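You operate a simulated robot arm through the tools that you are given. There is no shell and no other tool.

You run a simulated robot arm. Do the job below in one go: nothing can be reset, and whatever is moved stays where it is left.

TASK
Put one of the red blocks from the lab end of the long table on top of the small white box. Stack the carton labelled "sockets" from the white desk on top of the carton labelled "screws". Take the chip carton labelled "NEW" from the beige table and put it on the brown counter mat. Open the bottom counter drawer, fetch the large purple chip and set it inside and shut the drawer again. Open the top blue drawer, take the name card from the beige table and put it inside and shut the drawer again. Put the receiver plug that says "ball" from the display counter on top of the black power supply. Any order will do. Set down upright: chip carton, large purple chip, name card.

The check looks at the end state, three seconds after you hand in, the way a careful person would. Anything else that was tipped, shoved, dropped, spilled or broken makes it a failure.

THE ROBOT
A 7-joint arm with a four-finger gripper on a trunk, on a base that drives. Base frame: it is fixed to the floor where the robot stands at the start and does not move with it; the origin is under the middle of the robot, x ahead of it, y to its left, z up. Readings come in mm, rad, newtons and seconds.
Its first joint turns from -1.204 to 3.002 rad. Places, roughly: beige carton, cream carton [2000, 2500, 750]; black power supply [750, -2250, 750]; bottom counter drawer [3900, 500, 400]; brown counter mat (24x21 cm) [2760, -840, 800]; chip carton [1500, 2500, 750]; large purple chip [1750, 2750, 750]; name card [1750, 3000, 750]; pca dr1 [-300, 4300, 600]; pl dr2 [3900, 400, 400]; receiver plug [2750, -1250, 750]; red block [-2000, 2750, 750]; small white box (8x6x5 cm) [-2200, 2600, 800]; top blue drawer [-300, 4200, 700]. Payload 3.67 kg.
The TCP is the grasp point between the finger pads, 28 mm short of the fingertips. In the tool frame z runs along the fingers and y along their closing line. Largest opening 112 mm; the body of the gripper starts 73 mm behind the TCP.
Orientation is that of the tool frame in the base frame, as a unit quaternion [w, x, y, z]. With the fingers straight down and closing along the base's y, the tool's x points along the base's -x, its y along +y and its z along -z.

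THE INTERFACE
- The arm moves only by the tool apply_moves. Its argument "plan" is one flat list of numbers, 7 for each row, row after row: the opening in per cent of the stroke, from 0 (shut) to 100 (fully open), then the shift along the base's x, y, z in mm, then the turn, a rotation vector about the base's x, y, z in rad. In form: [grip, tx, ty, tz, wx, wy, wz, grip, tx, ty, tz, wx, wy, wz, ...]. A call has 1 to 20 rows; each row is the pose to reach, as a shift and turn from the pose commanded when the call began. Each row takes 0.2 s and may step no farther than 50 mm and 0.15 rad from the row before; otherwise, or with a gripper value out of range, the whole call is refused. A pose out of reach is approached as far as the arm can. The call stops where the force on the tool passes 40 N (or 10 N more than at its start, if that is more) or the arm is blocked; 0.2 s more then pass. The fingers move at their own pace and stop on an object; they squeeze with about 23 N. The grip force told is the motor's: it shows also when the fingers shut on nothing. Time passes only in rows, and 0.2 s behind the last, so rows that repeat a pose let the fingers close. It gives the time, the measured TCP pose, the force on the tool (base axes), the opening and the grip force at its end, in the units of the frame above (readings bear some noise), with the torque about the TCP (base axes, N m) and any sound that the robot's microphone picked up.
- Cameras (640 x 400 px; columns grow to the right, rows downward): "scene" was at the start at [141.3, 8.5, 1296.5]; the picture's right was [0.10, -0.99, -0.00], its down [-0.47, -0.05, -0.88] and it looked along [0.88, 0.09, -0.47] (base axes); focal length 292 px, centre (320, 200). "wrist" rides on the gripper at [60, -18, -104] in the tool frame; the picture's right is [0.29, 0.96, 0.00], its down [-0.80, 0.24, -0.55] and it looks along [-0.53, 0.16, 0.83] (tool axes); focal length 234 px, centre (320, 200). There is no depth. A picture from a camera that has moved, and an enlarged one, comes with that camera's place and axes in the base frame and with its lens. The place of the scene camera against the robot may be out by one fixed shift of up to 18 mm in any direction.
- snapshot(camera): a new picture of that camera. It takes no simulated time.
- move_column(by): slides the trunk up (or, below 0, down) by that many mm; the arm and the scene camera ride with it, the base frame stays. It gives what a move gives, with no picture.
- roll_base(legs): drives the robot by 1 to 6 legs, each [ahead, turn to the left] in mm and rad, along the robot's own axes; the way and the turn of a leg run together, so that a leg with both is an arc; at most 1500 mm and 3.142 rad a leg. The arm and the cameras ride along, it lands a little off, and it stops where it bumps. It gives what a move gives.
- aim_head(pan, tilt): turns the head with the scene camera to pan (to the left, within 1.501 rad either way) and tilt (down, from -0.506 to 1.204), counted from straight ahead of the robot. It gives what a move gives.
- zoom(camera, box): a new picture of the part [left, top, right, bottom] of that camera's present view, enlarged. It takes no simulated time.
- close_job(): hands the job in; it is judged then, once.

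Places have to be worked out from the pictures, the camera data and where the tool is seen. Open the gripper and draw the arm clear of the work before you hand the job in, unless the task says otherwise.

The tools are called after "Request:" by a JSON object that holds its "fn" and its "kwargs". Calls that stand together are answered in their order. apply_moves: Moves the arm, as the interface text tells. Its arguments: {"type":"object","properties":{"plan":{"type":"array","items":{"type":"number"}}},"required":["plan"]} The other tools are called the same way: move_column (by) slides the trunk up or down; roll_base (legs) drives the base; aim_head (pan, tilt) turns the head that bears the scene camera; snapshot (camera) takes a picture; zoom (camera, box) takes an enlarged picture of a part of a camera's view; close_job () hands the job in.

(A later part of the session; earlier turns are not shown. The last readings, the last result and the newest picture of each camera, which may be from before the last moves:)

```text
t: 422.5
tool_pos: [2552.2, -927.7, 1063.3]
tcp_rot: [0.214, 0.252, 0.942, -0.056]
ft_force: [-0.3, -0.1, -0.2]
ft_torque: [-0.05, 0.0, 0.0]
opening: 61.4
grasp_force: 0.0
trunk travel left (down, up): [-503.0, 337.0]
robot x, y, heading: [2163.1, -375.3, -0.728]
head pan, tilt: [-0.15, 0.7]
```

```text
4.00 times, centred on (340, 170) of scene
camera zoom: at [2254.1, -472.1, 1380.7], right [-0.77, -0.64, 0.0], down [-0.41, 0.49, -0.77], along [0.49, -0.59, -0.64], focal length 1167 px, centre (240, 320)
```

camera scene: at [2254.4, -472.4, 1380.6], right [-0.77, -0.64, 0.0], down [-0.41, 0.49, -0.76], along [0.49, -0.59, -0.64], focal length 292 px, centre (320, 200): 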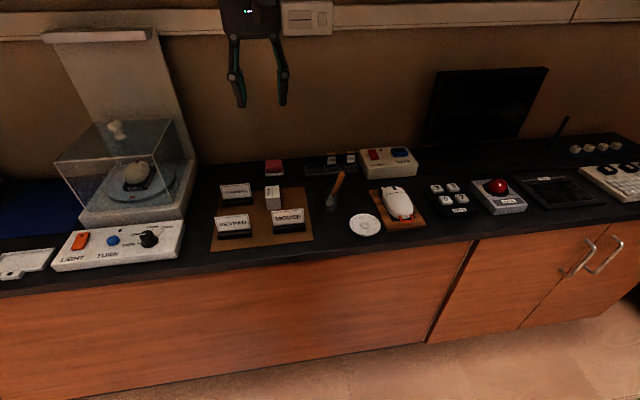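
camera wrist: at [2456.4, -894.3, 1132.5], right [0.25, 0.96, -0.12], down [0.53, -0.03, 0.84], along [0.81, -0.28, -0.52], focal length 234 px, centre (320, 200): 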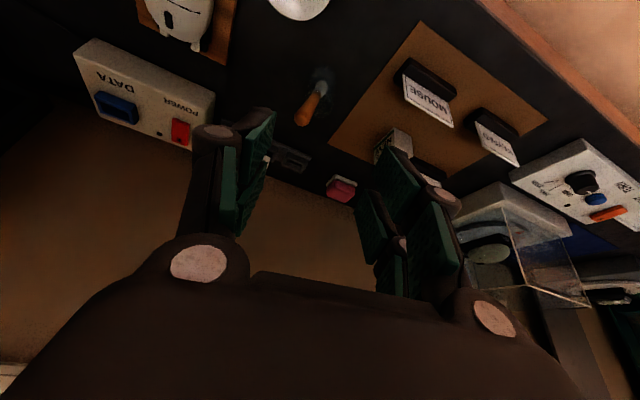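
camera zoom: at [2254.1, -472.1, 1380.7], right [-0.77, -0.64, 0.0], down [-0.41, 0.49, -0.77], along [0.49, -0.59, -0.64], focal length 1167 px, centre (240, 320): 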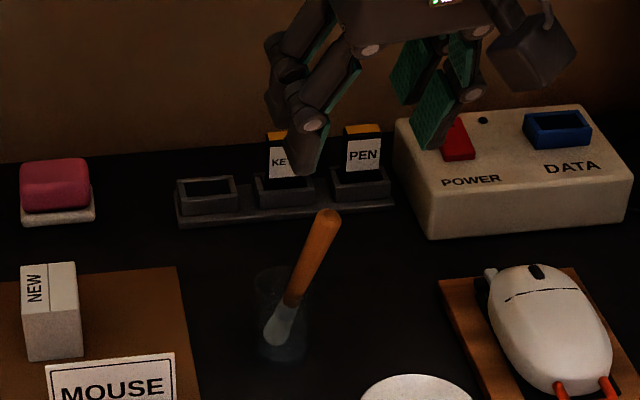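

Orientation is right. I zoom in the wrist view to refine the stick's axis before closing in.

Request:
{"fn": "zoom", "kwargs": {"camera": "wrist", "box": [264, 50, 376, 140]}}

```text
4.44 times, centred on (320, 95) of wrist
camera zoom: at [2456.4, -894.3, 1132.5], right [0.25, 0.96, -0.12], down [0.53, -0.03, 0.84], along [0.81, -0.28, -0.52], focal length 1041 px, centre (320, 667)
```

zoom: 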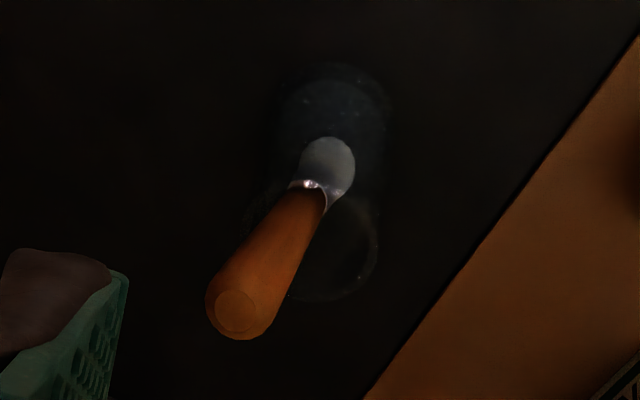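

Combining views, the top is near (2594, -971, 945), leaning ~19° mostly along −x. I re-align the tool to that axis at an approach point and check again.

Request:
{"fn": "apply_moves", "kwargs": {"plan": [55, 5, -12, -12, 0.013, 0.035, 0.11, 55, 11, -25, -28, 0.026, 0.069, 0.22, 55, 16, -38, -45, 0.0384, 0.1036, 0.33, 55, 16, -38, -45, 0.0384, 0.1036, 0.33]}}

Request:
{"fn": "snapshot", "kwargs": {"camera": "wrist"}}

Request:
{"fn": "zoom", "kwargs": {"camera": "wrist", "box": [264, 70, 376, 160]}}

Request:
{"fn": "zoom", "kwargs": {"camera": "scene", "box": [260, 120, 420, 220]}}

```text
t: 423.5
tool_pos: [2568.1, -965.1, 1019.8]
tcp_rot: [0.167, 0.094, 0.981, -0.014]
ft_force: [-0.5, 0.4, 0.1]
ft_torque: [-0.02, 0.03, 0.0]
opening: 61.8
grasp_force: 0.0
trunk travel left (down, up): [-503.0, 337.0]
robot x, y, heading: [2160.4, -373.0, -0.729]
head pan, tilt: [-0.15, 0.7]
```

```text
taken
camera wrist: at [2475.6, -965.7, 1098.8], right [-0.09, 0.99, -0.09], down [0.6, 0.13, 0.79], along [0.79, 0.01, -0.61], focal length 234 px, centre (320, 200)
```

wrist: 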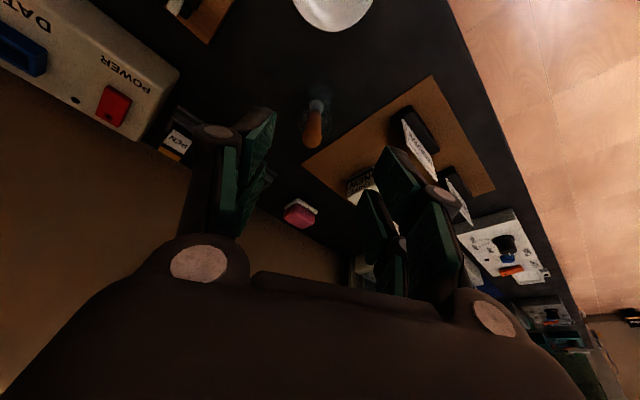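

```text
4.44 times, centred on (320, 115) of wrist
camera zoom: at [2475.6, -965.7, 1098.8], right [-0.09, 0.99, -0.09], down [0.6, 0.13, 0.79], along [0.79, 0.01, -0.61], focal length 1041 px, centre (320, 578)
```

zoom: 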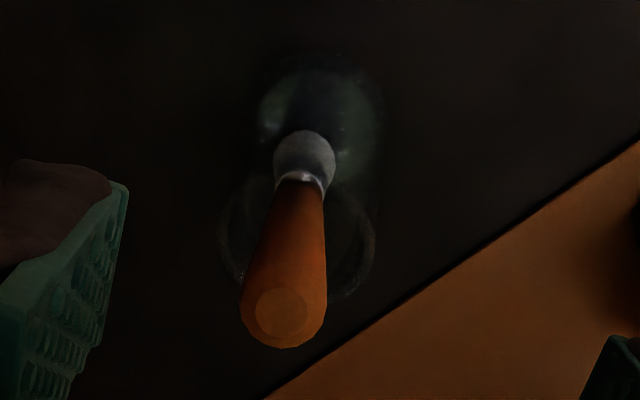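

```text
4.00 times, centred on (340, 170) of scene
camera zoom: at [2254.1, -471.3, 1380.8], right [-0.77, -0.64, 0.0], down [-0.41, 0.49, -0.77], along [0.49, -0.59, -0.64], focal length 1167 px, centre (240, 320)
```

zoom: 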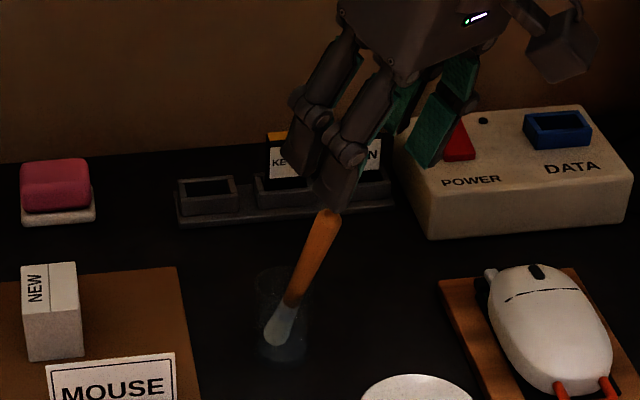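

The tool axis is now almost in line with the stick (6 mm to correct). I advance 96 mm along the axis so the pads surround the handle's top.

Request:
{"fn": "apply_moves", "kwargs": {"plan": [55, 9, -9, -25, 0, 0, 0, 55, 18, -10, -55, 0, 0, 0, 55, 26, -11, -78, 0, 0, 0, 55, 30, -11.5, -90, 0, 0, 0, 55, 30, -11.5, -90, 0, 0, 0]}}

Request:
{"fn": "snapshot", "kwargs": {"camera": "wrist"}}

Request:
{"fn": "zoom", "kwargs": {"camera": "scene", "box": [260, 120, 420, 220]}}

```text
t: 424.7
tool_pos: [2597.5, -977.7, 926.6]
tcp_rot: [0.166, 0.095, 0.981, -0.015]
ft_force: [0.1, 0.5, 0.0]
ft_torque: [0.0, 0.02, -0.04]
opening: 61.5
grasp_force: 0.1
trunk travel left (down, up): [-503.0, 337.0]
robot x, y, heading: [2161.2, -371.3, -0.72]
head pan, tilt: [-0.15, 0.7]
```

```text
taken
camera wrist: at [2504.4, -977.8, 1007.3], right [-0.08, 0.99, -0.09], down [0.6, 0.12, 0.79], along [0.79, 0.01, -0.61], focal length 234 px, centre (320, 200)
```

wrist: 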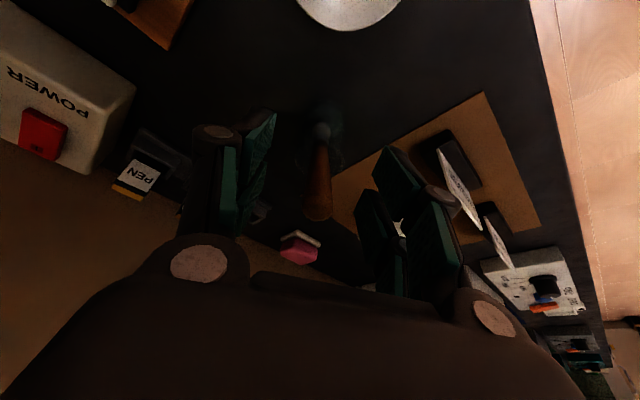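

```text
4.00 times, centred on (340, 170) of scene
camera zoom: at [2254.1, -472.6, 1380.7], right [-0.77, -0.64, 0.0], down [-0.41, 0.49, -0.76], along [0.49, -0.59, -0.64], focal length 1167 px, centre (240, 320)
```

zoom: 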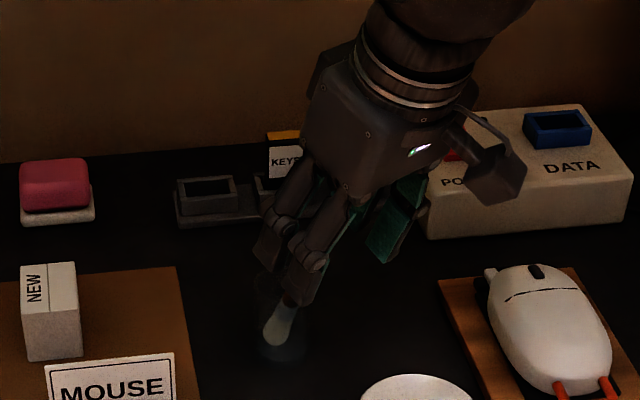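

The handle is between the pads. I close on it and confirm the grip.

Request:
{"fn": "apply_moves", "kwargs": {"plan": [40, 0, 0, 0, 0, 0, 0, 25, 0, 0, 0, 0, 0, 0, 10, 0, 0, 0, 0, 0, 0, 0, 0, 0, 0, 0, 0, 0, 0, 0, 0, 0, 0, 0, 0, 0, 0, 0, 0, 0, 0, 0]}}

Request:
{"fn": "snapshot", "kwargs": {"camera": "wrist"}}

Request:
{"fn": "zoom", "kwargs": {"camera": "scene", "box": [260, 120, 420, 220]}}

```text
t: 426.1
tool_pos: [2596.6, -976.2, 927.6]
tcp_rot: [0.167, 0.095, 0.981, -0.016]
ft_force: [1.5, 3.8, 1.2]
ft_torque: [0.38, -0.04, 0.18]
opening: 14.8
grasp_force: 22.8
trunk travel left (down, up): [-503.0, 337.0]
robot x, y, heading: [2163.3, -377.0, -0.723]
head pan, tilt: [-0.15, 0.7]
```

```text
taken
camera wrist: at [2504.7, -977.4, 1007.6], right [-0.08, 0.99, -0.09], down [0.6, 0.13, 0.79], along [0.79, 0.01, -0.61], focal length 234 px, centre (320, 200)
```

wrist: 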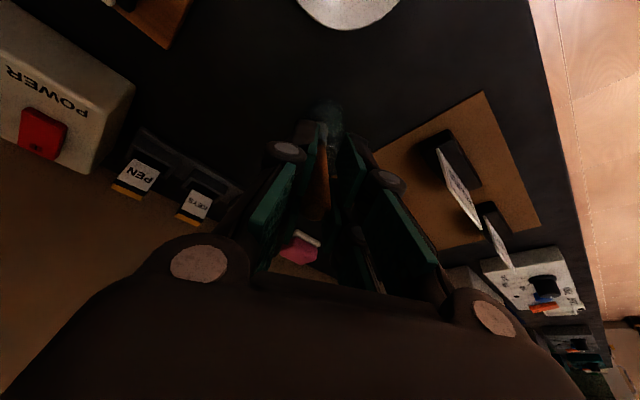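

```text
4.00 times, centred on (340, 170) of scene
camera zoom: at [2254.4, -472.3, 1380.7], right [-0.77, -0.64, 0.0], down [-0.41, 0.49, -0.76], along [0.49, -0.59, -0.64], focal length 1167 px, centre (240, 320)
```

zoom: 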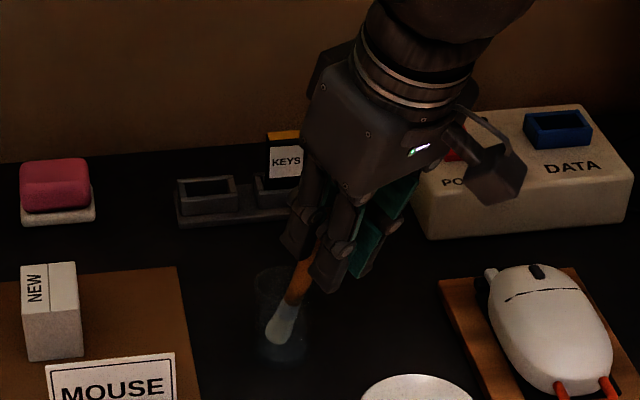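

Gripped (15 mm handle). I lift it a few millimetres, turn it upright about its lower end, and set it down.

Request:
{"fn": "apply_moves", "kwargs": {"plan": [0, 0, 0, 3, 0, 0, 0, 0, 0, 0, 6, 0, 0, 0, 0, 5, 2, 8, 0.008, 0.0415, 0, 0, 10, 4, 9.4, 0.0159, 0.083, 0, 0, 15, 4, 10.5, 0.0239, 0.124, 0, 0, 19, 4, 11.6, 0.0318, 0.1655, 0, 0, 24, 4, 12.3, 0.0398, 0.207, 0, 0, 28, 3.7, 12.9, 0.0478, 0.248, 0, 0, 32, 3, 13.2, 0.0557, 0.29, 0, 0, 36.5, 2.7, 13.4, 0.0637, 0.331, 0, 0, 36.5, 2.7, 13.4, 0.0637, 0.331, 0]}}

Request:
{"fn": "zoom", "kwargs": {"camera": "scene", "box": [260, 120, 420, 220]}}

Request:
{"fn": "snapshot", "kwargs": {"camera": "wrist"}}

```text
t: 428.5
tool_pos: [2633.8, -975.2, 942.1]
tcp_rot: [-0.001, 0.096, 0.995, 0.0]
ft_force: [-0.8, 0.0, 0.6]
ft_torque: [0.0, 0.03, 0.01]
opening: 14.6
grasp_force: 23.4
trunk travel left (down, up): [-503.0, 337.0]
robot x, y, heading: [2160.4, -370.2, -0.725]
head pan, tilt: [-0.15, 0.7]
```

```text
4.00 times, centred on (340, 170) of scene
camera zoom: at [2254.0, -472.6, 1380.7], right [-0.77, -0.64, 0.0], down [-0.41, 0.49, -0.76], along [0.49, -0.59, -0.64], focal length 1167 px, centre (240, 320)
```

zoom: 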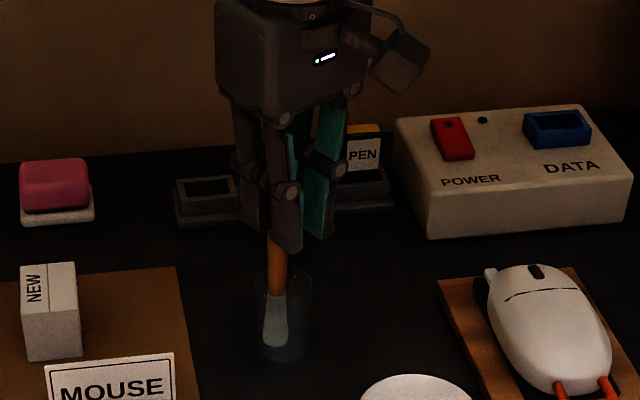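

```text
taken
camera wrist: at [2571.9, -981.5, 1047.6], right [-0.1, 1.0, 0.0], down [0.83, 0.08, 0.55], along [0.55, 0.06, -0.83], focal length 234 px, centre (320, 200)
```

wrist: 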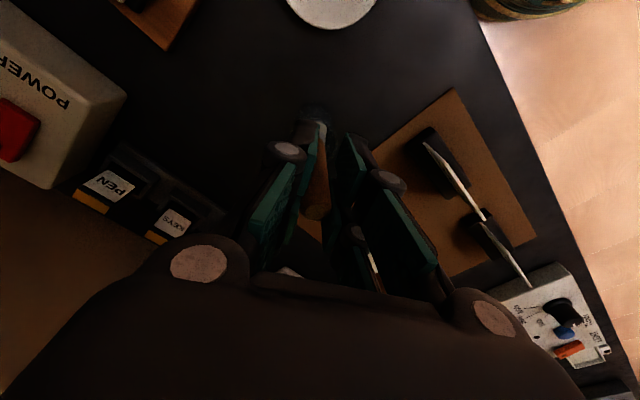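

The stick is upright in the glass again. I lower it to the glass bottom and feel for contact.

Request:
{"fn": "apply_moves", "kwargs": {"plan": [0, -2, -2, -3, 0, 0, 0, 0, -2, -2, -6, 0, 0, 0, 0, -2, -2, -8, 0, 0, 0, 0, -2, -2, -8, 0, 0, 0]}}

```text
t: 429.5
tool_pos: [2632.4, -976.2, 934.2]
tcp_rot: [0.001, 0.096, 0.995, 0.0]
ft_force: [0.9, 0.4, 10.2]
ft_torque: [-0.02, -0.18, 0.0]
opening: 14.4
grasp_force: 23.3
trunk travel left (down, up): [-503.0, 337.0]
robot x, y, heading: [2160.4, -374.2, -0.727]
head pan, tilt: [-0.15, 0.7]
```

Contact at 934 (10 N), as expected for its original height. I release slowly and lift straight off.

Request:
{"fn": "apply_moves", "kwargs": {"plan": [0, 0, 0, 1.5, 0, 0, 0, 13, 0, 0, 1.5, 0, 0, 0, 15, 0, 0, 1.5, 0, 0, 0, 18, 0, 0, 1.5, 0, 0, 0, 25, 0, 0, 1.5, 0, 0, 0, 40, 0, 0, 1.5, 0, 0, 0, 50, 0, 0, 5, 0, 0, 0, 50, 0, 0, 30, 0, 0, 0, 50, 0, 0, 70, 0, 0, 0, 50, 0, 0, 115, 0, 0, 0, 50, 0, 0, 160, 0, 0, 0, 50, 0, 0, 205, 0, 0, 0]}}

Request:
{"fn": "zoom", "kwargs": {"camera": "scene", "box": [260, 120, 420, 220]}}

Request:
{"fn": "snapshot", "kwargs": {"camera": "scene"}}

```text
t: 432.1
tool_pos: [2632.0, -976.0, 1140.6]
tcp_rot: [-0.001, 0.096, 0.995, 0.001]
ft_force: [0.3, 0.0, -0.2]
ft_torque: [-0.02, -0.03, -0.03]
opening: 56.0
grasp_force: 0.0
trunk travel left (down, up): [-503.0, 337.0]
robot x, y, heading: [2164.3, -371.5, -0.721]
head pan, tilt: [-0.15, 0.7]
```

```text
4.00 times, centred on (340, 170) of scene
camera zoom: at [2253.8, -471.8, 1380.7], right [-0.77, -0.64, 0.0], down [-0.41, 0.49, -0.77], along [0.49, -0.59, -0.64], focal length 1167 px, centre (240, 320)
```

zoom: 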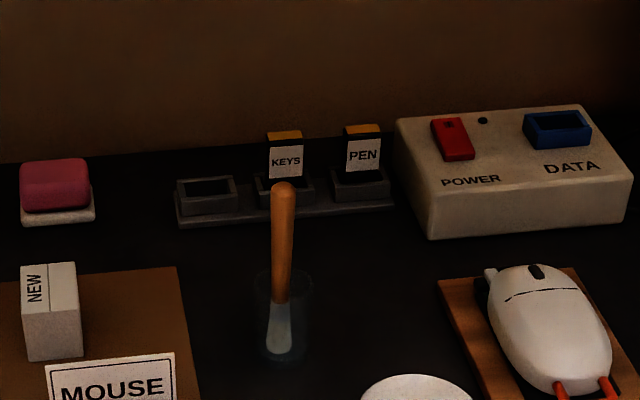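

```text
taken
camera scene: at [2253.8, -471.8, 1380.7], right [-0.77, -0.64, 0.0], down [-0.41, 0.49, -0.77], along [0.49, -0.59, -0.64], focal length 292 px, centre (320, 200)
```

scene: 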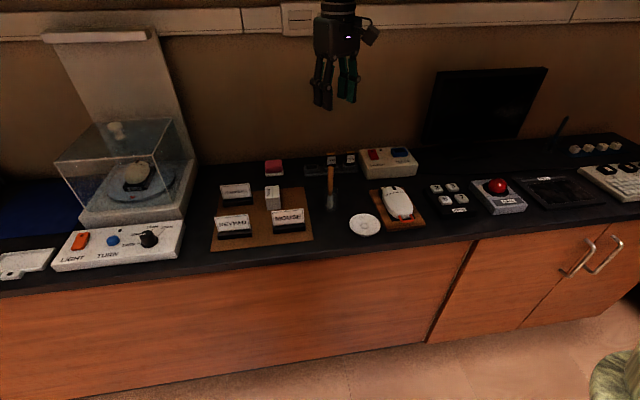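

The stick stands upright in its glass just as it did originally. Next the bottom counter drawer: I retract the arm and restore the yaw first.

Request:
{"fn": "apply_moves", "kwargs": {"plan": [50, 2, 36, 0, 0, 0, -0.106, 50, 4, 72, 0, 0, 0, -0.212, 50, 6, 108, 0, 0, 0, -0.318, 50, 8, 144, 0, 0, 0, -0.424, 50, 10, 179, 0, 0, 0, -0.53, 50, 10, 179, 0, 0, 0, -0.53]}}

```text
t: 433.5
tool_pos: [2642.1, -798.9, 1138.1]
tcp_rot: [0.0, 0.353, 0.935, 0.002]
ft_force: [0.3, -0.4, -0.5]
ft_torque: [0.04, 0.01, -0.02]
opening: 56.0
grasp_force: 0.0
trunk travel left (down, up): [-503.0, 337.0]
robot x, y, heading: [2161.0, -375.9, -0.723]
head pan, tilt: [-0.15, 0.7]
```

Now I drive along the counter to the drawer unit next to the display case and face it.

Request:
{"fn": "roll_base", "kwargs": {"legs": [[0, 1.699], [1000, 0], [697, 0], [0, -1.676]]}}

Request:
{"fn": "aim_head", "kwargs": {"pan": 0.0, "tilt": 0.6}}

Request:
{"fn": "snapshot", "kwargs": {"camera": "scene"}}

```text
t: 450.0
tool_pos: [3576.0, 620.2, 1139.8]
tcp_rot: [0.0, 0.316, 0.949, 0.001]
ft_force: [0.7, -0.2, -0.1]
ft_torque: [0.03, 0.0, 0.01]
opening: 56.1
grasp_force: 0.1
trunk travel left (down, up): [-503.0, 337.0]
robot x, y, heading: [3063.9, 1005.6, -0.645]
head pan, tilt: [-0.15, 0.7]
```

```text
t: 450.7
tool_pos: [3576.2, 620.3, 1138.0]
tcp_rot: [0.0, 0.317, 0.948, 0.001]
ft_force: [0.1, 0.2, -0.4]
ft_torque: [0.01, 0.02, 0.02]
opening: 56.1
grasp_force: 0.1
trunk travel left (down, up): [-503.0, 337.0]
robot x, y, heading: [3063.7, 1009.4, -0.648]
head pan, tilt: [0.0, 0.6]
```

```text
taken
camera scene: at [3175.3, 923.1, 1389.2], right [-0.6, -0.8, 0.0], down [-0.45, 0.34, -0.82], along [0.66, -0.5, -0.57], focal length 292 px, centre (320, 200)
```

scene: 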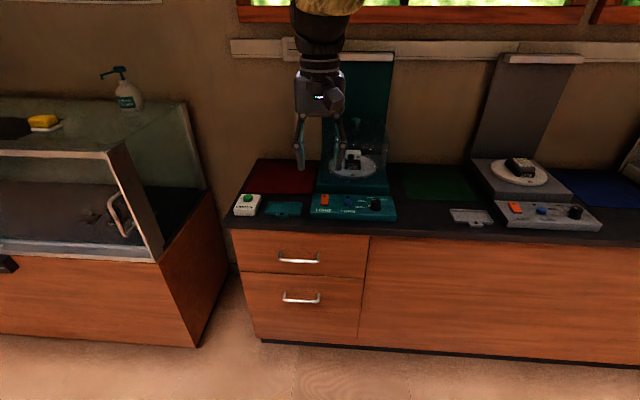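

The bottom drawer's handle is near (3727, 589, 515), too low for a level grip, so I'll use a 45° downward tilt. First I back off and align the base squarely with the drawer.

Request:
{"fn": "roll_base", "kwargs": {"legs": [[-250, 0], [0, 1.198], [127, 0], [0, -1.238]]}}

Request:
{"fn": "aim_head", "kwargs": {"pan": 0.0, "tilt": 0.6}}

Request:
{"fn": "snapshot", "kwargs": {"camera": "scene"}}

```text
t: 459.4
tool_pos: [3474.8, 828.2, 1138.7]
tcp_rot: [0.0, 0.328, 0.945, 0.001]
ft_force: [0.4, -0.1, 0.0]
ft_torque: [0.0, 0.01, 0.0]
opening: 55.8
grasp_force: 0.0
trunk travel left (down, up): [-503.0, 337.0]
robot x, y, heading: [2974.2, 1225.1, -0.668]
head pan, tilt: [0.0, 0.6]
```

```text
t: 460.0
tool_pos: [3474.2, 829.7, 1138.8]
tcp_rot: [0.0, 0.328, 0.945, 0.001]
ft_force: [0.5, 0.0, 0.4]
ft_torque: [-0.02, 0.01, 0.02]
opening: 56.0
grasp_force: 0.1
trunk travel left (down, up): [-503.0, 337.0]
robot x, y, heading: [2972.5, 1226.2, -0.67]
head pan, tilt: [0.0, 0.6]
```

```text
taken
camera scene: at [3080.9, 1138.8, 1389.3], right [-0.62, -0.79, 0.0], down [-0.44, 0.35, -0.82], along [0.65, -0.51, -0.57], focal length 292 px, centre (320, 200)
```

scene: 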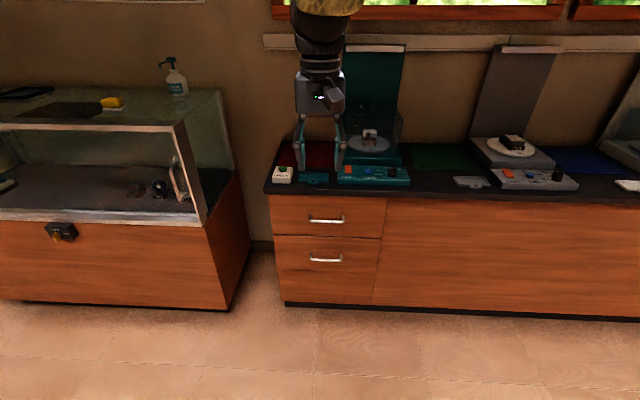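

Handles triangulate to about (3746, 578): top at z ≈ 682, bottom at z ≈ 480. I tilt the gripper to 45° forward-down with vertical-plane closing, in free air.

Request:
{"fn": "apply_moves", "kwargs": {"plan": [60, 0, 0, 0, 0.0084, -0.0719, -0.1235, 60, 0, 0, 0, 0.0168, -0.1438, -0.247, 60, 0, 0, 0, 0.0252, -0.2156, -0.3705, 60, 0, 0, 0, 0.0336, -0.2875, -0.494, 60, 0, 0, 0, 0.042, -0.3594, -0.6175, 60, 0, 0, 0, 0.0505, -0.4313, -0.741, 60, 0, 0, 0, 0.0589, -0.5031, -0.8645, 60, 0, 0, 0, 0.0673, -0.575, -0.988, 60, 0, 0, 0, 0.0757, -0.6469, -1.1115, 60, 0, 0, 0, 0.0841, -0.7188, -1.235, 60, 0, 0, 0, 0.0925, -0.7906, -1.3585, 60, 0, 0, 0, 0.1009, -0.8625, -1.482, 60, 0, 0, 0, 0.1009, -0.8625, -1.482]}}

Request:
{"fn": "snapshot", "kwargs": {"camera": "scene"}}

```text
t: 462.8
tool_pos: [3489.5, 811.7, 1158.7]
tcp_rot: [0.334, 0.833, 0.411, 0.161]
ft_force: [-0.1, -0.1, -0.7]
ft_torque: [0.0, -0.03, -0.01]
opening: 67.1
grasp_force: 0.0
out of reach, approached as far as the arm can: row 12, 13
trunk travel left (down, up): [-503.0, 337.0]
robot x, y, heading: [2969.3, 1225.1, -0.668]
head pan, tilt: [0.0, 0.6]
```

```text
taken
camera scene: at [3080.0, 1138.4, 1389.3], right [-0.62, -0.78, 0.0], down [-0.44, 0.35, -0.83], along [0.65, -0.51, -0.56], focal length 292 px, centre (320, 200)
```

scene: 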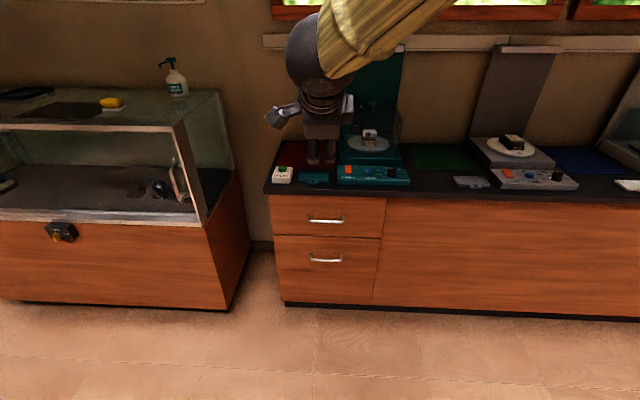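

Orientation is achieved (about 46° down). I test whether the arm can go lower in this posture while reaching a bit further out.

Request:
{"fn": "apply_moves", "kwargs": {"plan": [60, 8, -6, -45, 0, 0, 0, 60, 16, -12, -90, 0, 0, 0, 60, 24, -18, -135, 0, 0, 0, 60, 32, -24, -180, 0, 0, 0, 60, 32, -24, -180, 0, 0, 0]}}

Request:
{"fn": "snapshot", "kwargs": {"camera": "scene"}}

```text
t: 464.0
tool_pos: [3532.8, 788.3, 1013.5]
tcp_rot: [0.321, 0.818, 0.432, 0.203]
ft_force: [-0.3, -1.2, 0.6]
ft_torque: [0.05, 0.03, 0.08]
opening: 67.1
grasp_force: 0.1
out of reach, approached as far as the arm can: row 1, 2, 3, 4, 5
trunk travel left (down, up): [-503.0, 337.0]
robot x, y, heading: [2970.9, 1224.4, -0.661]
head pan, tilt: [0.0, 0.6]
```

```text
taken
camera scene: at [3092.1, 1173.5, 1375.0], right [-0.25, -0.97, 0.0], down [-0.67, 0.17, -0.72], along [0.7, -0.18, -0.69], focal length 292 px, centre (320, 200)
```

scene: 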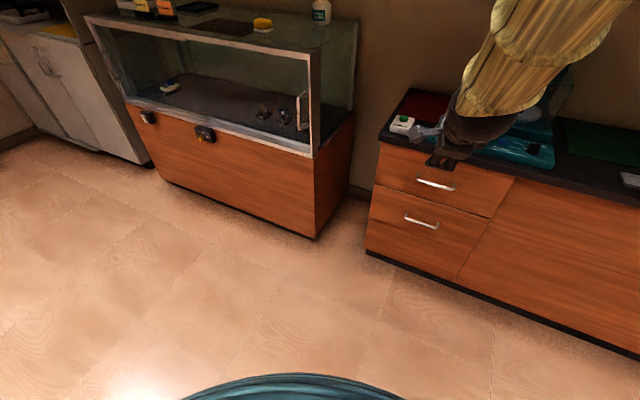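

The elbow seems to push against the head in this posture. I undo the tilt: raise the arm and return to the default pointing-down orientation, then try the opposite roll.

Request:
{"fn": "apply_moves", "kwargs": {"plan": [60, -5, 3, 20, -0.0163, 0.0693, 0.1183, 60, -10, 7, 40, -0.0325, 0.1386, 0.2367, 60, -15, 10, 60, -0.0488, 0.2079, 0.355, 60, -20, 14, 80, -0.065, 0.2772, 0.4733, 60, -25, 17, 95, -0.0813, 0.3465, 0.5917, 60, -30, 20, 105, -0.0975, 0.4159, 0.71, 60, -34, 24, 112, -0.1138, 0.4852, 0.8283, 60, -39, 27, 118, -0.13, 0.5545, 0.9467, 60, -44, 31, 122, -0.1463, 0.6238, 1.065, 60, -49, 34, 125, -0.1625, 0.6931, 1.1833, 60, -54, 38, 125, -0.1788, 0.7624, 1.3017, 60, -59, 41, 125, -0.195, 0.8317, 1.42, 60, -59, 41, 125, -0.195, 0.8317, 1.42]}}

Request:
{"fn": "aim_head", "kwargs": {"pan": 0.0, "tilt": 0.6}}

Request:
{"fn": "snapshot", "kwargs": {"camera": "scene"}}

```text
t: 466.8
tool_pos: [3465.6, 829.5, 1104.5]
tcp_rot: [0.051, 0.337, 0.94, -0.011]
ft_force: [0.6, 0.3, -0.3]
ft_torque: [0.03, 0.03, -0.02]
opening: 67.1
grasp_force: 0.1
trunk travel left (down, up): [-503.0, 337.0]
robot x, y, heading: [2969.7, 1225.5, -0.673]
head pan, tilt: [0.0, 0.6]
```

```text
t: 467.4
tool_pos: [3465.2, 830.9, 1103.8]
tcp_rot: [0.051, 0.338, 0.94, -0.012]
ft_force: [-0.1, 0.2, -0.5]
ft_torque: [0.01, 0.03, 0.0]
opening: 67.2
grasp_force: 0.1
trunk travel left (down, up): [-503.0, 337.0]
robot x, y, heading: [2972.8, 1225.2, -0.667]
head pan, tilt: [0.0, 0.6]
```

```text
taken
camera scene: at [3080.8, 1138.7, 1389.3], right [-0.62, -0.79, 0.0], down [-0.44, 0.35, -0.82], along [0.65, -0.51, -0.57], focal length 292 px, centre (320, 200)
```

scene: 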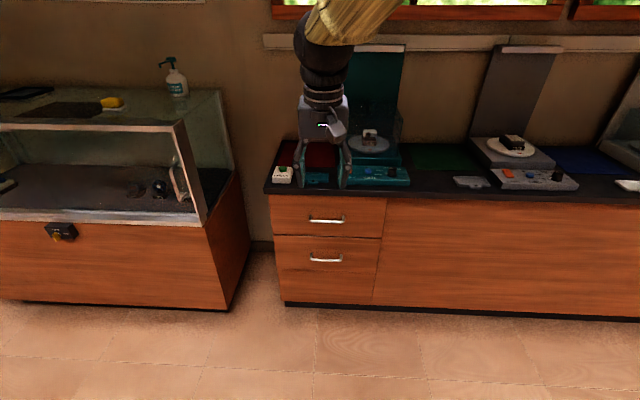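

Head and arm are back to normal. I level the tool, then try the other roll direction (yaw +90°, tilt 45° outward).

Request:
{"fn": "apply_moves", "kwargs": {"plan": [60, 3, -2, 17, 0.03, 0.045, 0, 60, 6, -4, 35, 0.057, 0.0877, 0, 60, 6, -4, 35, 0.057, 0.0877, 0]}}

Request:
{"fn": "apply_moves", "kwargs": {"plan": [60, 0, 0, 0, -0.0719, -0.0085, 0.1235, 60, 0, 0, 0, -0.1437, -0.017, 0.247, 60, 0, 0, 0, -0.2156, -0.0254, 0.3705, 60, 0, 0, 0, -0.2875, -0.0339, 0.494, 60, 0, 0, 0, -0.3593, -0.0424, 0.6175, 60, 0, 0, 0, -0.4312, -0.0509, 0.741, 60, 0, 0, 0, -0.5031, -0.0593, 0.8645, 60, 0, 0, 0, -0.5749, -0.0678, 0.988, 60, 0, 0, 0, -0.6468, -0.0763, 1.1115, 60, 0, 0, 0, -0.7187, -0.0848, 1.235, 60, 0, 0, 0, -0.7905, -0.0932, 1.3585, 60, 0, 0, 0, -0.8624, -0.1017, 1.482, 60, 0, 0, 0, -0.8624, -0.1017, 1.482]}}

Request:
{"fn": "snapshot", "kwargs": {"camera": "scene"}}

Request:
{"fn": "snapshot", "kwargs": {"camera": "wrist"}}

```text
t: 468.2
tool_pos: [3471.5, 826.5, 1139.5]
tcp_rot: [-0.001, 0.338, 0.941, 0.001]
ft_force: [-0.6, -0.3, 1.0]
ft_torque: [0.01, 0.02, 0.0]
opening: 67.4
grasp_force: 0.1
trunk travel left (down, up): [-503.0, 337.0]
robot x, y, heading: [2971.3, 1224.7, -0.667]
head pan, tilt: [0.0, 0.6]
```

```text
t: 471.0
tool_pos: [3471.7, 826.8, 1138.8]
tcp_rot: [0.171, -0.393, 0.836, -0.342]
ft_force: [0.3, 0.3, 0.2]
ft_torque: [0.0, -0.01, 0.0]
opening: 67.1
grasp_force: 0.1
trunk travel left (down, up): [-503.0, 337.0]
robot x, y, heading: [2971.0, 1224.2, -0.67]
head pan, tilt: [0.0, 0.6]
```

```text
taken
camera scene: at [3081.0, 1139.0, 1389.3], right [-0.62, -0.79, 0.0], down [-0.44, 0.35, -0.82], along [0.65, -0.51, -0.57], focal length 292 px, centre (320, 200)
```

scene: 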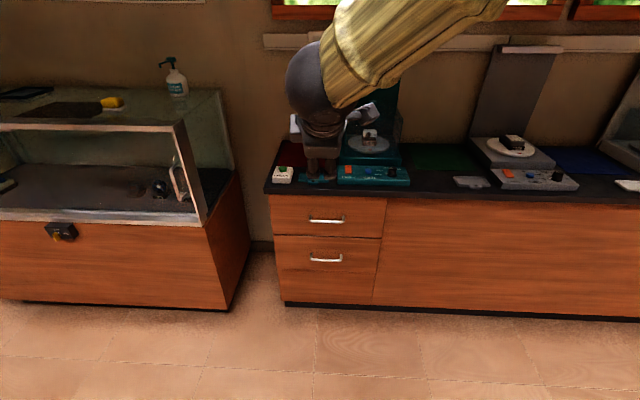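

```text
taken
camera wrist: at [3386.5, 816.9, 1226.0], right [-0.7, 0.21, -0.68], down [0.07, 0.97, 0.23], along [0.71, 0.12, -0.69], focal length 234 px, centre (320, 200)
```

wrist: 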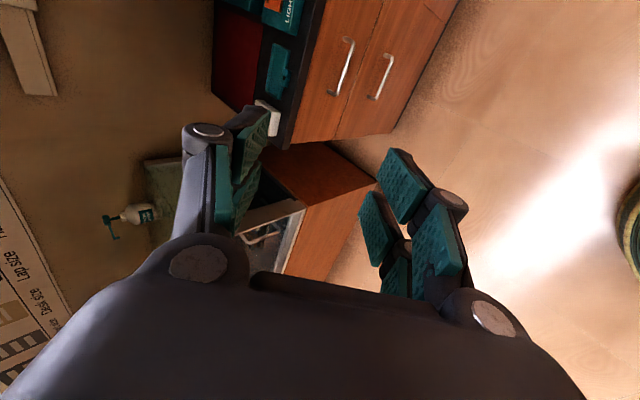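

This posture is reached exactly. I test lowering the arm in it.

Request:
{"fn": "apply_moves", "kwargs": {"plan": [60, 4, -3, -45, 0, 0, 0, 60, 8, -6, -90, 0, 0, 0, 60, 12, -9, -135, 0, 0, 0, 60, 16, -12, -180, 0, 0, 0, 60, 16, -12, -180, 0, 0, 0]}}

Request:
{"fn": "snapshot", "kwargs": {"camera": "scene"}}

```text
t: 472.2
tool_pos: [3486.2, 814.5, 958.8]
tcp_rot: [0.17, -0.394, 0.836, -0.342]
ft_force: [-0.5, 0.4, 0.2]
ft_torque: [-0.02, 0.04, 0.01]
opening: 67.3
grasp_force: 0.1
trunk travel left (down, up): [-503.0, 337.0]
robot x, y, heading: [2970.1, 1225.3, -0.67]
head pan, tilt: [0.0, 0.6]
```

```text
taken
camera scene: at [3080.1, 1139.6, 1389.5], right [-0.62, -0.79, 0.0], down [-0.44, 0.35, -0.83], along [0.65, -0.51, -0.56], focal length 292 px, centre (320, 200)
```

scene: 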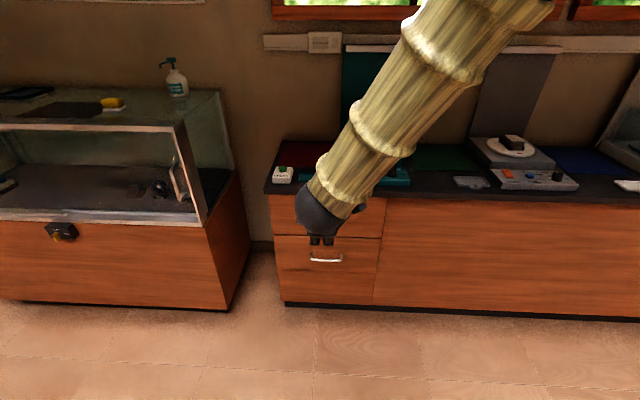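

The posture works low down too. Now I lower the trunk by 400 mm (nothing beneath the gripper) and look at the handle with the wrist camera.

Request:
{"fn": "move_column", "kwargs": {"by": -400}}

Request:
{"fn": "aim_head", "kwargs": {"pan": 0.0, "tilt": 0.4}}

Request:
{"fn": "snapshot", "kwargs": {"camera": "wrist"}}

Request:
{"fn": "snapshot", "kwargs": {"camera": "scene"}}

```text
t: 476.1
tool_pos: [3485.1, 812.2, 556.9]
tcp_rot: [0.171, -0.393, 0.836, -0.342]
ft_force: [-0.6, 1.2, 0.0]
ft_torque: [0.01, 0.0, 0.0]
opening: 67.3
grasp_force: 0.1
trunk travel left (down, up): [-103.0, 737.0]
robot x, y, heading: [2968.0, 1222.2, -0.673]
head pan, tilt: [0.0, 0.6]
```

```text
t: 476.8
tool_pos: [3486.7, 813.2, 558.2]
tcp_rot: [0.171, -0.392, 0.836, -0.343]
ft_force: [0.1, 0.1, 0.0]
ft_torque: [-0.03, 0.03, 0.02]
opening: 67.0
grasp_force: 0.0
trunk travel left (down, up): [-103.0, 737.0]
robot x, y, heading: [2970.9, 1223.3, -0.67]
head pan, tilt: [0.0, 0.4]
```

```text
taken
camera wrist: at [3400.8, 804.7, 644.4], right [-0.7, 0.21, -0.68], down [0.07, 0.97, 0.24], along [0.71, 0.12, -0.69], focal length 234 px, centre (320, 200)
```

wrist: 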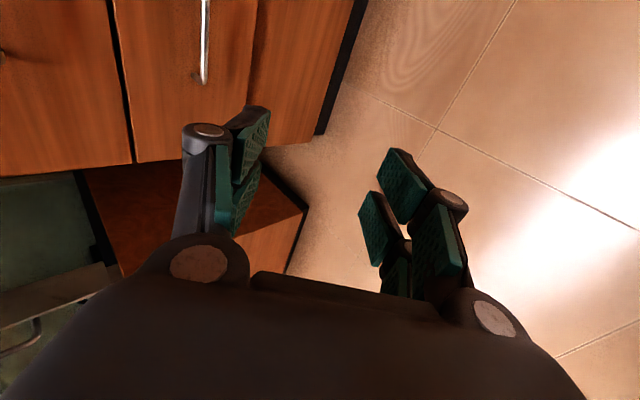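

```text
taken
camera scene: at [3084.1, 1136.2, 1007.4], right [-0.62, -0.79, 0.0], down [-0.31, 0.24, -0.92], along [0.72, -0.57, -0.39], focal length 292 px, centre (320, 200)
```

scene: 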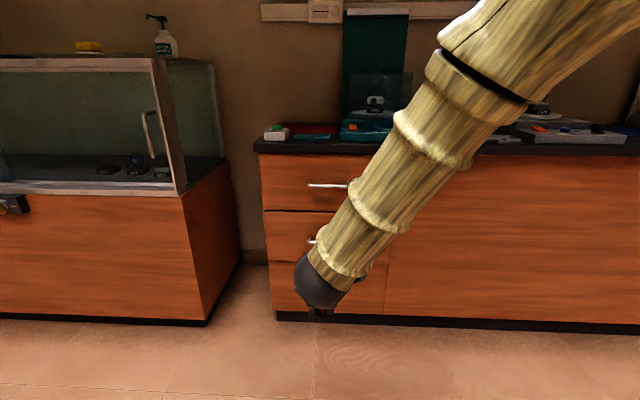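

There may be a seam below the second handle. I zoom to count the drawers.

Request:
{"fn": "zoom", "kwargs": {"camera": "scene", "box": [250, 140, 410, 330]}}

Request:
{"fn": "zoom", "kwargs": {"camera": "wrist", "box": [80, 0, 360, 150]}}

```text
2.11 times, centred on (330, 235) of scene
camera zoom: at [3084.1, 1136.2, 1007.4], right [-0.62, -0.79, 0.0], down [-0.31, 0.24, -0.92], along [0.72, -0.57, -0.39], focal length 614 px, centre (299, 126)
```

zoom: 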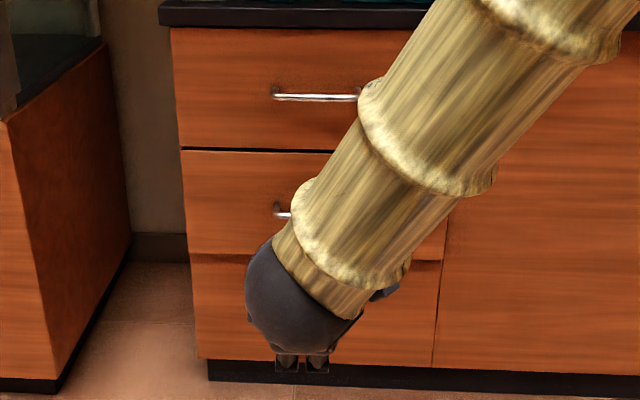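

```text
2.29 times, centred on (220, 75) of wrist
camera zoom: at [3400.8, 804.7, 644.4], right [-0.7, 0.21, -0.68], down [0.07, 0.97, 0.24], along [0.71, 0.12, -0.69], focal length 535 px, centre (549, 486)
```

zoom: 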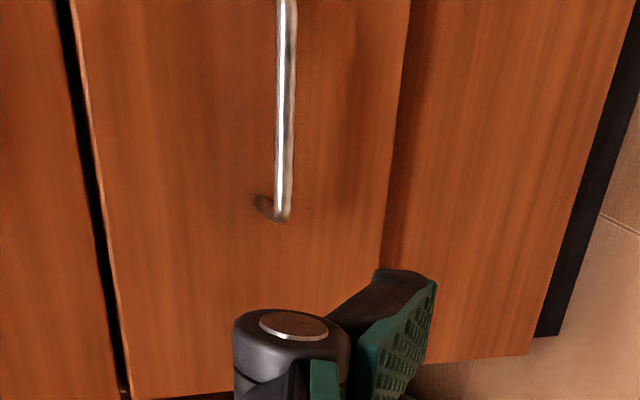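

There are only two drawers plus a fixed plinth, so the second handle is the bottom drawer's, at z ≈ 475. I lower the trunk another 72 mm, narrow the fingers and roll forward 250 mm.

Request:
{"fn": "move_column", "kwargs": {"by": -72}}

Request:
{"fn": "roll_base", "kwargs": {"legs": [[250, -0.015]]}}

Request:
{"fn": "snapshot", "kwargs": {"camera": "wrist"}}

Request:
{"fn": "zoom", "kwargs": {"camera": "scene", "box": [230, 170, 430, 330]}}

```text
t: 477.9
tool_pos: [3486.2, 812.7, 485.6]
tcp_rot: [0.17, -0.393, 0.836, -0.343]
ft_force: [0.1, 0.5, -0.9]
ft_torque: [0.01, 0.03, -0.01]
opening: 66.9
grasp_force: 0.1
trunk travel left (down, up): [-31.0, 809.0]
robot x, y, heading: [2972.1, 1226.0, -0.667]
head pan, tilt: [0.0, 0.4]
```

```text
t: 479.7
tool_pos: [3677.1, 650.6, 484.7]
tcp_rot: [0.168, -0.388, 0.838, -0.344]
ft_force: [-0.6, 0.3, 0.2]
ft_torque: [-0.01, -0.03, 0.03]
opening: 67.3
grasp_force: 0.1
trunk travel left (down, up): [-31.0, 809.0]
robot x, y, heading: [3167.0, 1068.5, -0.684]
head pan, tilt: [0.0, 0.4]
```

```text
taken
camera wrist: at [3592.3, 642.4, 572.4], right [-0.7, 0.22, -0.68], down [0.08, 0.97, 0.24], along [0.71, 0.11, -0.69], focal length 234 px, centre (320, 200)
```

wrist: 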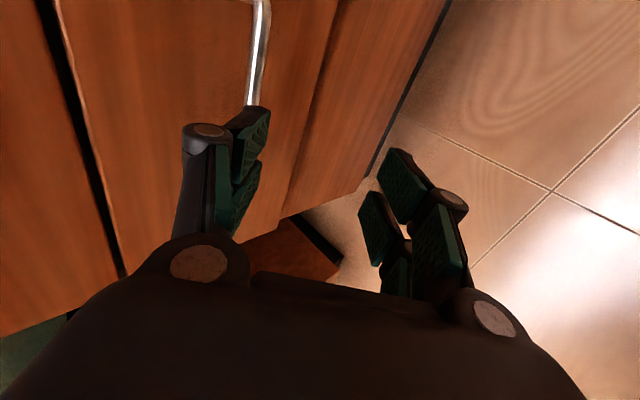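

```text
2.50 times, centred on (330, 250) of scene
camera zoom: at [3279.7, 977.7, 935.5], right [-0.63, -0.78, 0.0], down [-0.3, 0.24, -0.92], along [0.72, -0.58, -0.39], focal length 729 px, centre (295, 75)
```

zoom: 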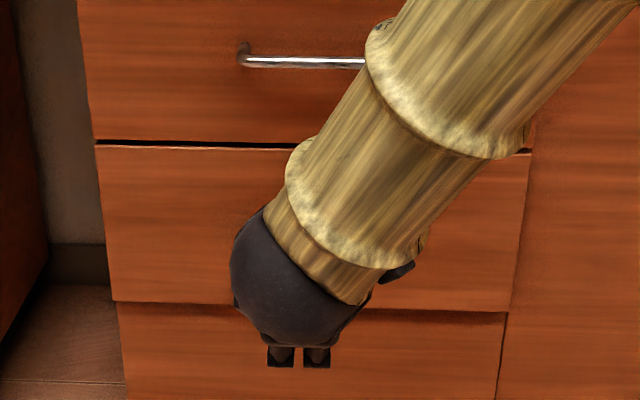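

The bar is at n ≈ 2527, z ≈ 470; I'm centred on it. I narrow the opening to 45 %, lower 3 mm and roll 60 mm closer.

Request:
{"fn": "apply_moves", "kwargs": {"plan": [45, 0, 0, -3, 0, 0, 0, 45, 0, 0, -3, 0, 0, 0]}}

Request:
{"fn": "roll_base", "kwargs": {"legs": [[60, 0]]}}

Request:
{"fn": "snapshot", "kwargs": {"camera": "wrist"}}

```text
t: 480.3
tool_pos: [3676.5, 650.6, 483.6]
tcp_rot: [0.167, -0.388, 0.839, -0.343]
ft_force: [0.3, 0.4, 0.8]
ft_torque: [-0.01, 0.01, 0.04]
opening: 50.5
grasp_force: 0.0
trunk travel left (down, up): [-31.0, 809.0]
robot x, y, heading: [3169.3, 1069.8, -0.684]
head pan, tilt: [0.0, 0.4]
```

```text
t: 481.3
tool_pos: [3724.2, 612.3, 482.3]
tcp_rot: [0.168, -0.388, 0.839, -0.344]
ft_force: [0.5, -0.6, 0.2]
ft_torque: [-0.02, 0.02, 0.0]
opening: 50.6
grasp_force: 0.0
trunk travel left (down, up): [-31.0, 809.0]
robot x, y, heading: [3214.3, 1034.9, -0.685]
head pan, tilt: [0.0, 0.4]
```

```text
taken
camera wrist: at [3638.8, 604.4, 569.8], right [-0.7, 0.22, -0.68], down [0.08, 0.97, 0.24], along [0.71, 0.11, -0.69], focal length 234 px, centre (320, 200)
```

wrist: 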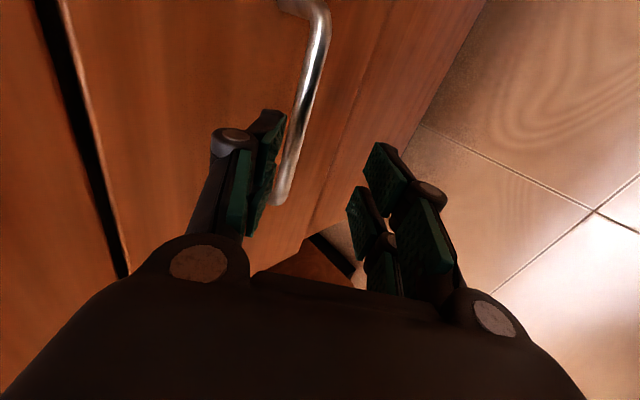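

The bar is now just ahead of the upper finger. I raise 4 mm and roll 20 mm closer, then look again.

Request:
{"fn": "apply_moves", "kwargs": {"plan": [45, 0, 0, 4, 0, 0, 0, 45, 0, 0, 4, 0, 0, 0]}}

Request:
{"fn": "roll_base", "kwargs": {"legs": [[20, 0]]}}

Request:
{"fn": "snapshot", "kwargs": {"camera": "wrist"}}

Request:
{"fn": "zoom", "kwargs": {"camera": "wrist", "box": [200, 0, 400, 220]}}

```text
t: 481.9
tool_pos: [3723.0, 613.1, 486.9]
tcp_rot: [0.168, -0.388, 0.839, -0.342]
ft_force: [0.7, 0.8, 0.6]
ft_torque: [-0.02, 0.0, 0.0]
opening: 50.4
grasp_force: 0.0
trunk travel left (down, up): [-31.0, 809.0]
robot x, y, heading: [3214.7, 1029.8, -0.686]
head pan, tilt: [0.0, 0.4]
```

```text
t: 482.7
tool_pos: [3739.7, 599.6, 487.1]
tcp_rot: [0.169, -0.388, 0.838, -0.344]
ft_force: [0.1, -0.2, 0.2]
ft_torque: [-0.04, 0.01, -0.02]
opening: 50.3
grasp_force: 0.2
trunk travel left (down, up): [-31.0, 809.0]
robot x, y, heading: [3231.2, 1017.2, -0.68]
head pan, tilt: [0.0, 0.4]
```

```text
taken
camera wrist: at [3654.0, 592.0, 573.8], right [-0.7, 0.22, -0.68], down [0.08, 0.97, 0.24], along [0.71, 0.11, -0.69], focal length 234 px, centre (320, 200)
```

wrist: 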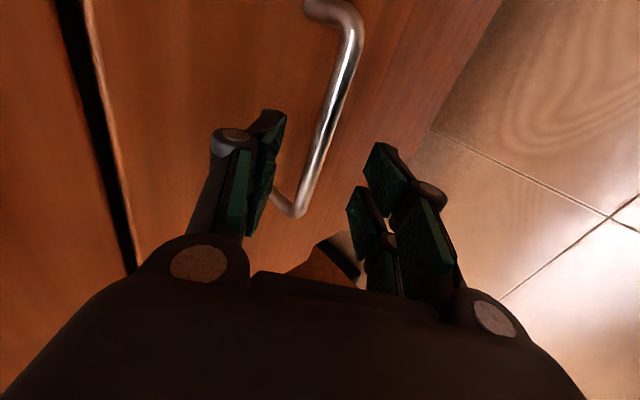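

```text
1.82 times, centred on (300, 110) of wrist
camera zoom: at [3654.0, 592.0, 573.8], right [-0.7, 0.22, -0.68], down [0.08, 0.97, 0.24], along [0.71, 0.11, -0.69], focal length 426 px, centre (356, 364)
```

zoom: 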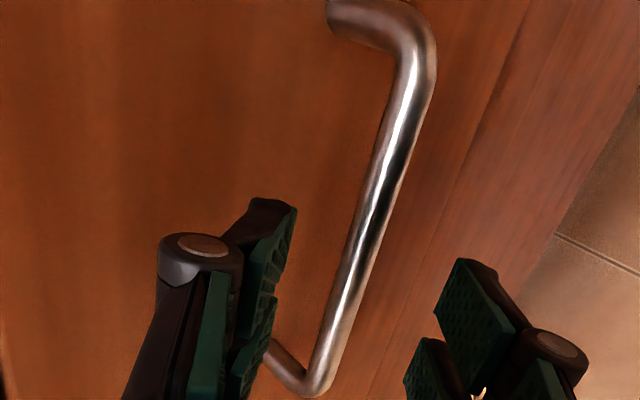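

Best fit over all views puts the bar at z ≈ 459, about 48 mm ahead along the tool axis. I go down 20 mm and forward 18 mm, and check.

Request:
{"fn": "apply_moves", "kwargs": {"plan": [45, 0, 0, -10, 0, 0, 0, 45, 0, 0, -20, 0, 0, 0, 45, 0, 0, -20, 0, 0, 0]}}

Request:
{"fn": "roll_base", "kwargs": {"legs": [[18, 0]]}}

Request:
{"fn": "snapshot", "kwargs": {"camera": "wrist"}}

Request:
{"fn": "zoom", "kwargs": {"camera": "wrist", "box": [200, 0, 400, 220]}}

```text
t: 483.5
tool_pos: [3738.2, 599.5, 467.1]
tcp_rot: [0.168, -0.388, 0.839, -0.343]
ft_force: [-0.5, 0.4, 0.1]
ft_torque: [-0.01, 0.04, 0.03]
opening: 50.2
grasp_force: 0.0
trunk travel left (down, up): [-31.0, 809.0]
robot x, y, heading: [3228.8, 1018.3, -0.676]
head pan, tilt: [0.0, 0.4]
```

```text
t: 484.3
tool_pos: [3753.3, 589.2, 465.1]
tcp_rot: [0.168, -0.388, 0.839, -0.342]
ft_force: [0.2, 0.0, -0.2]
ft_torque: [0.01, 0.0, 0.0]
opening: 50.4
grasp_force: 0.0
trunk travel left (down, up): [-31.0, 809.0]
robot x, y, heading: [3244.9, 1005.1, -0.68]
head pan, tilt: [0.0, 0.4]
```

```text
taken
camera wrist: at [3668.3, 580.4, 553.7], right [-0.7, 0.22, -0.68], down [0.08, 0.97, 0.24], along [0.71, 0.11, -0.69], focal length 234 px, centre (320, 200)
```

wrist: 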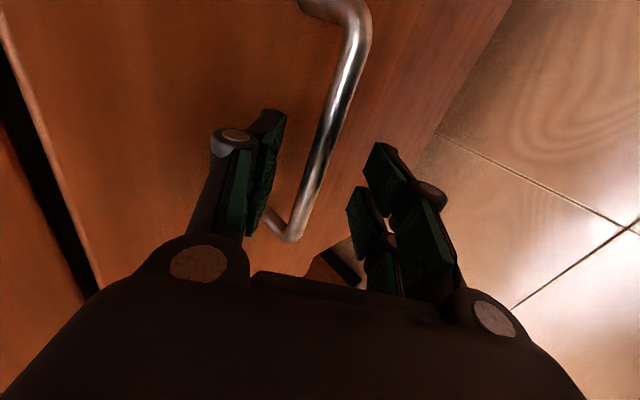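

```text
1.82 times, centred on (300, 110) of wrist
camera zoom: at [3668.3, 580.4, 553.7], right [-0.7, 0.22, -0.68], down [0.08, 0.97, 0.24], along [0.71, 0.11, -0.69], focal length 426 px, centre (356, 364)
```

zoom: 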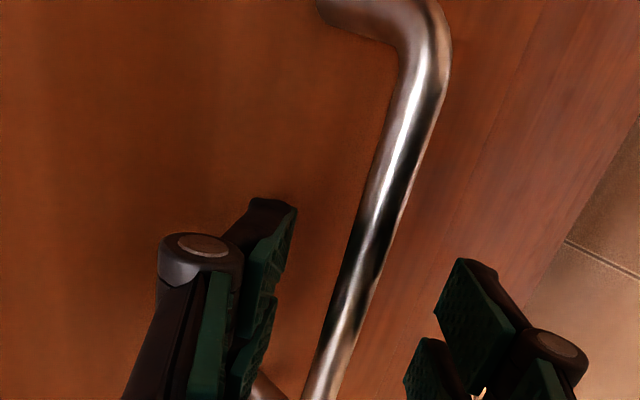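

Now the bar is at the pads (17 mm beyond the TCP, near the axis). I raise 5 mm to centre it and close.

Request:
{"fn": "apply_moves", "kwargs": {"plan": [45, 0, 0, 5, 0, 0, 0, 30, 0, 0, 5, 0, 0, 0, 15, 0, 0, 5, 0, 0, 0, 0, 0, 0, 5, 0, 0, 0, 0, 0, 0, 5, 0, 0, 0, 0, 0, 0, 5, 0, 0, 0]}}

Request:
{"fn": "snapshot", "kwargs": {"camera": "wrist"}}

```text
t: 485.7
tool_pos: [3753.8, 587.0, 472.1]
tcp_rot: [0.168, -0.389, 0.838, -0.344]
ft_force: [0.0, -1.4, 5.6]
ft_torque: [-0.28, 0.12, 0.34]
opening: 11.6
grasp_force: 45.5
trunk travel left (down, up): [-31.0, 809.0]
robot x, y, heading: [3243.6, 1005.4, -0.684]
head pan, tilt: [0.0, 0.4]
```

```text
taken
camera wrist: at [3667.9, 580.5, 559.2], right [-0.7, 0.22, -0.68], down [0.08, 0.97, 0.24], along [0.71, 0.11, -0.69], focal length 234 px, centre (320, 200)
```

wrist: 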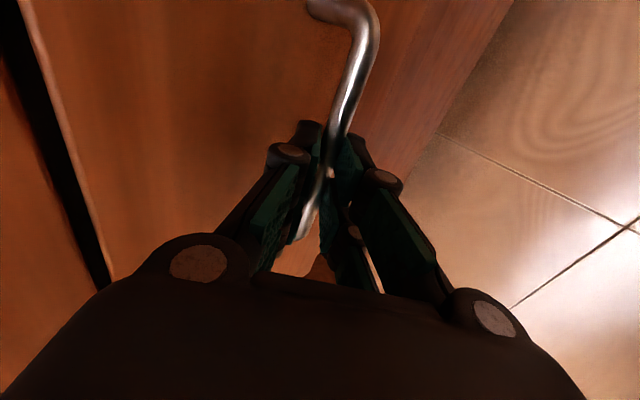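

The bar is gripped (11.6 mm). I pull by backing the base in short legs.

Request:
{"fn": "roll_base", "kwargs": {"legs": [[-70, 0]]}}

Request:
{"fn": "snapshot", "kwargs": {"camera": "wrist"}}

```text
t: 487.1
tool_pos: [3700.2, 636.7, 471.1]
tcp_rot: [0.171, -0.391, 0.837, -0.342]
ft_force: [0.4, -0.2, 1.0]
ft_torque: [-0.1, 0.06, -0.19]
opening: 11.6
grasp_force: 45.2
trunk travel left (down, up): [-31.0, 809.0]
robot x, y, heading: [3188.9, 1051.3, -0.676]
head pan, tilt: [0.0, 0.4]
stopped in leg 1: the force on the tool passed its limit at 42 N (the readings are from after the stop); the commanded pose is now the measured one
```

```text
taken
camera wrist: at [3613.8, 626.9, 559.1], right [-0.7, 0.22, -0.68], down [0.07, 0.97, 0.24], along [0.71, 0.12, -0.69], focal length 234 px, centre (320, 200)
```

wrist: 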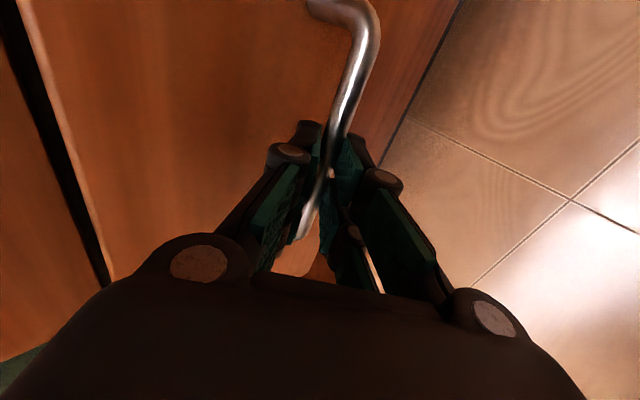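

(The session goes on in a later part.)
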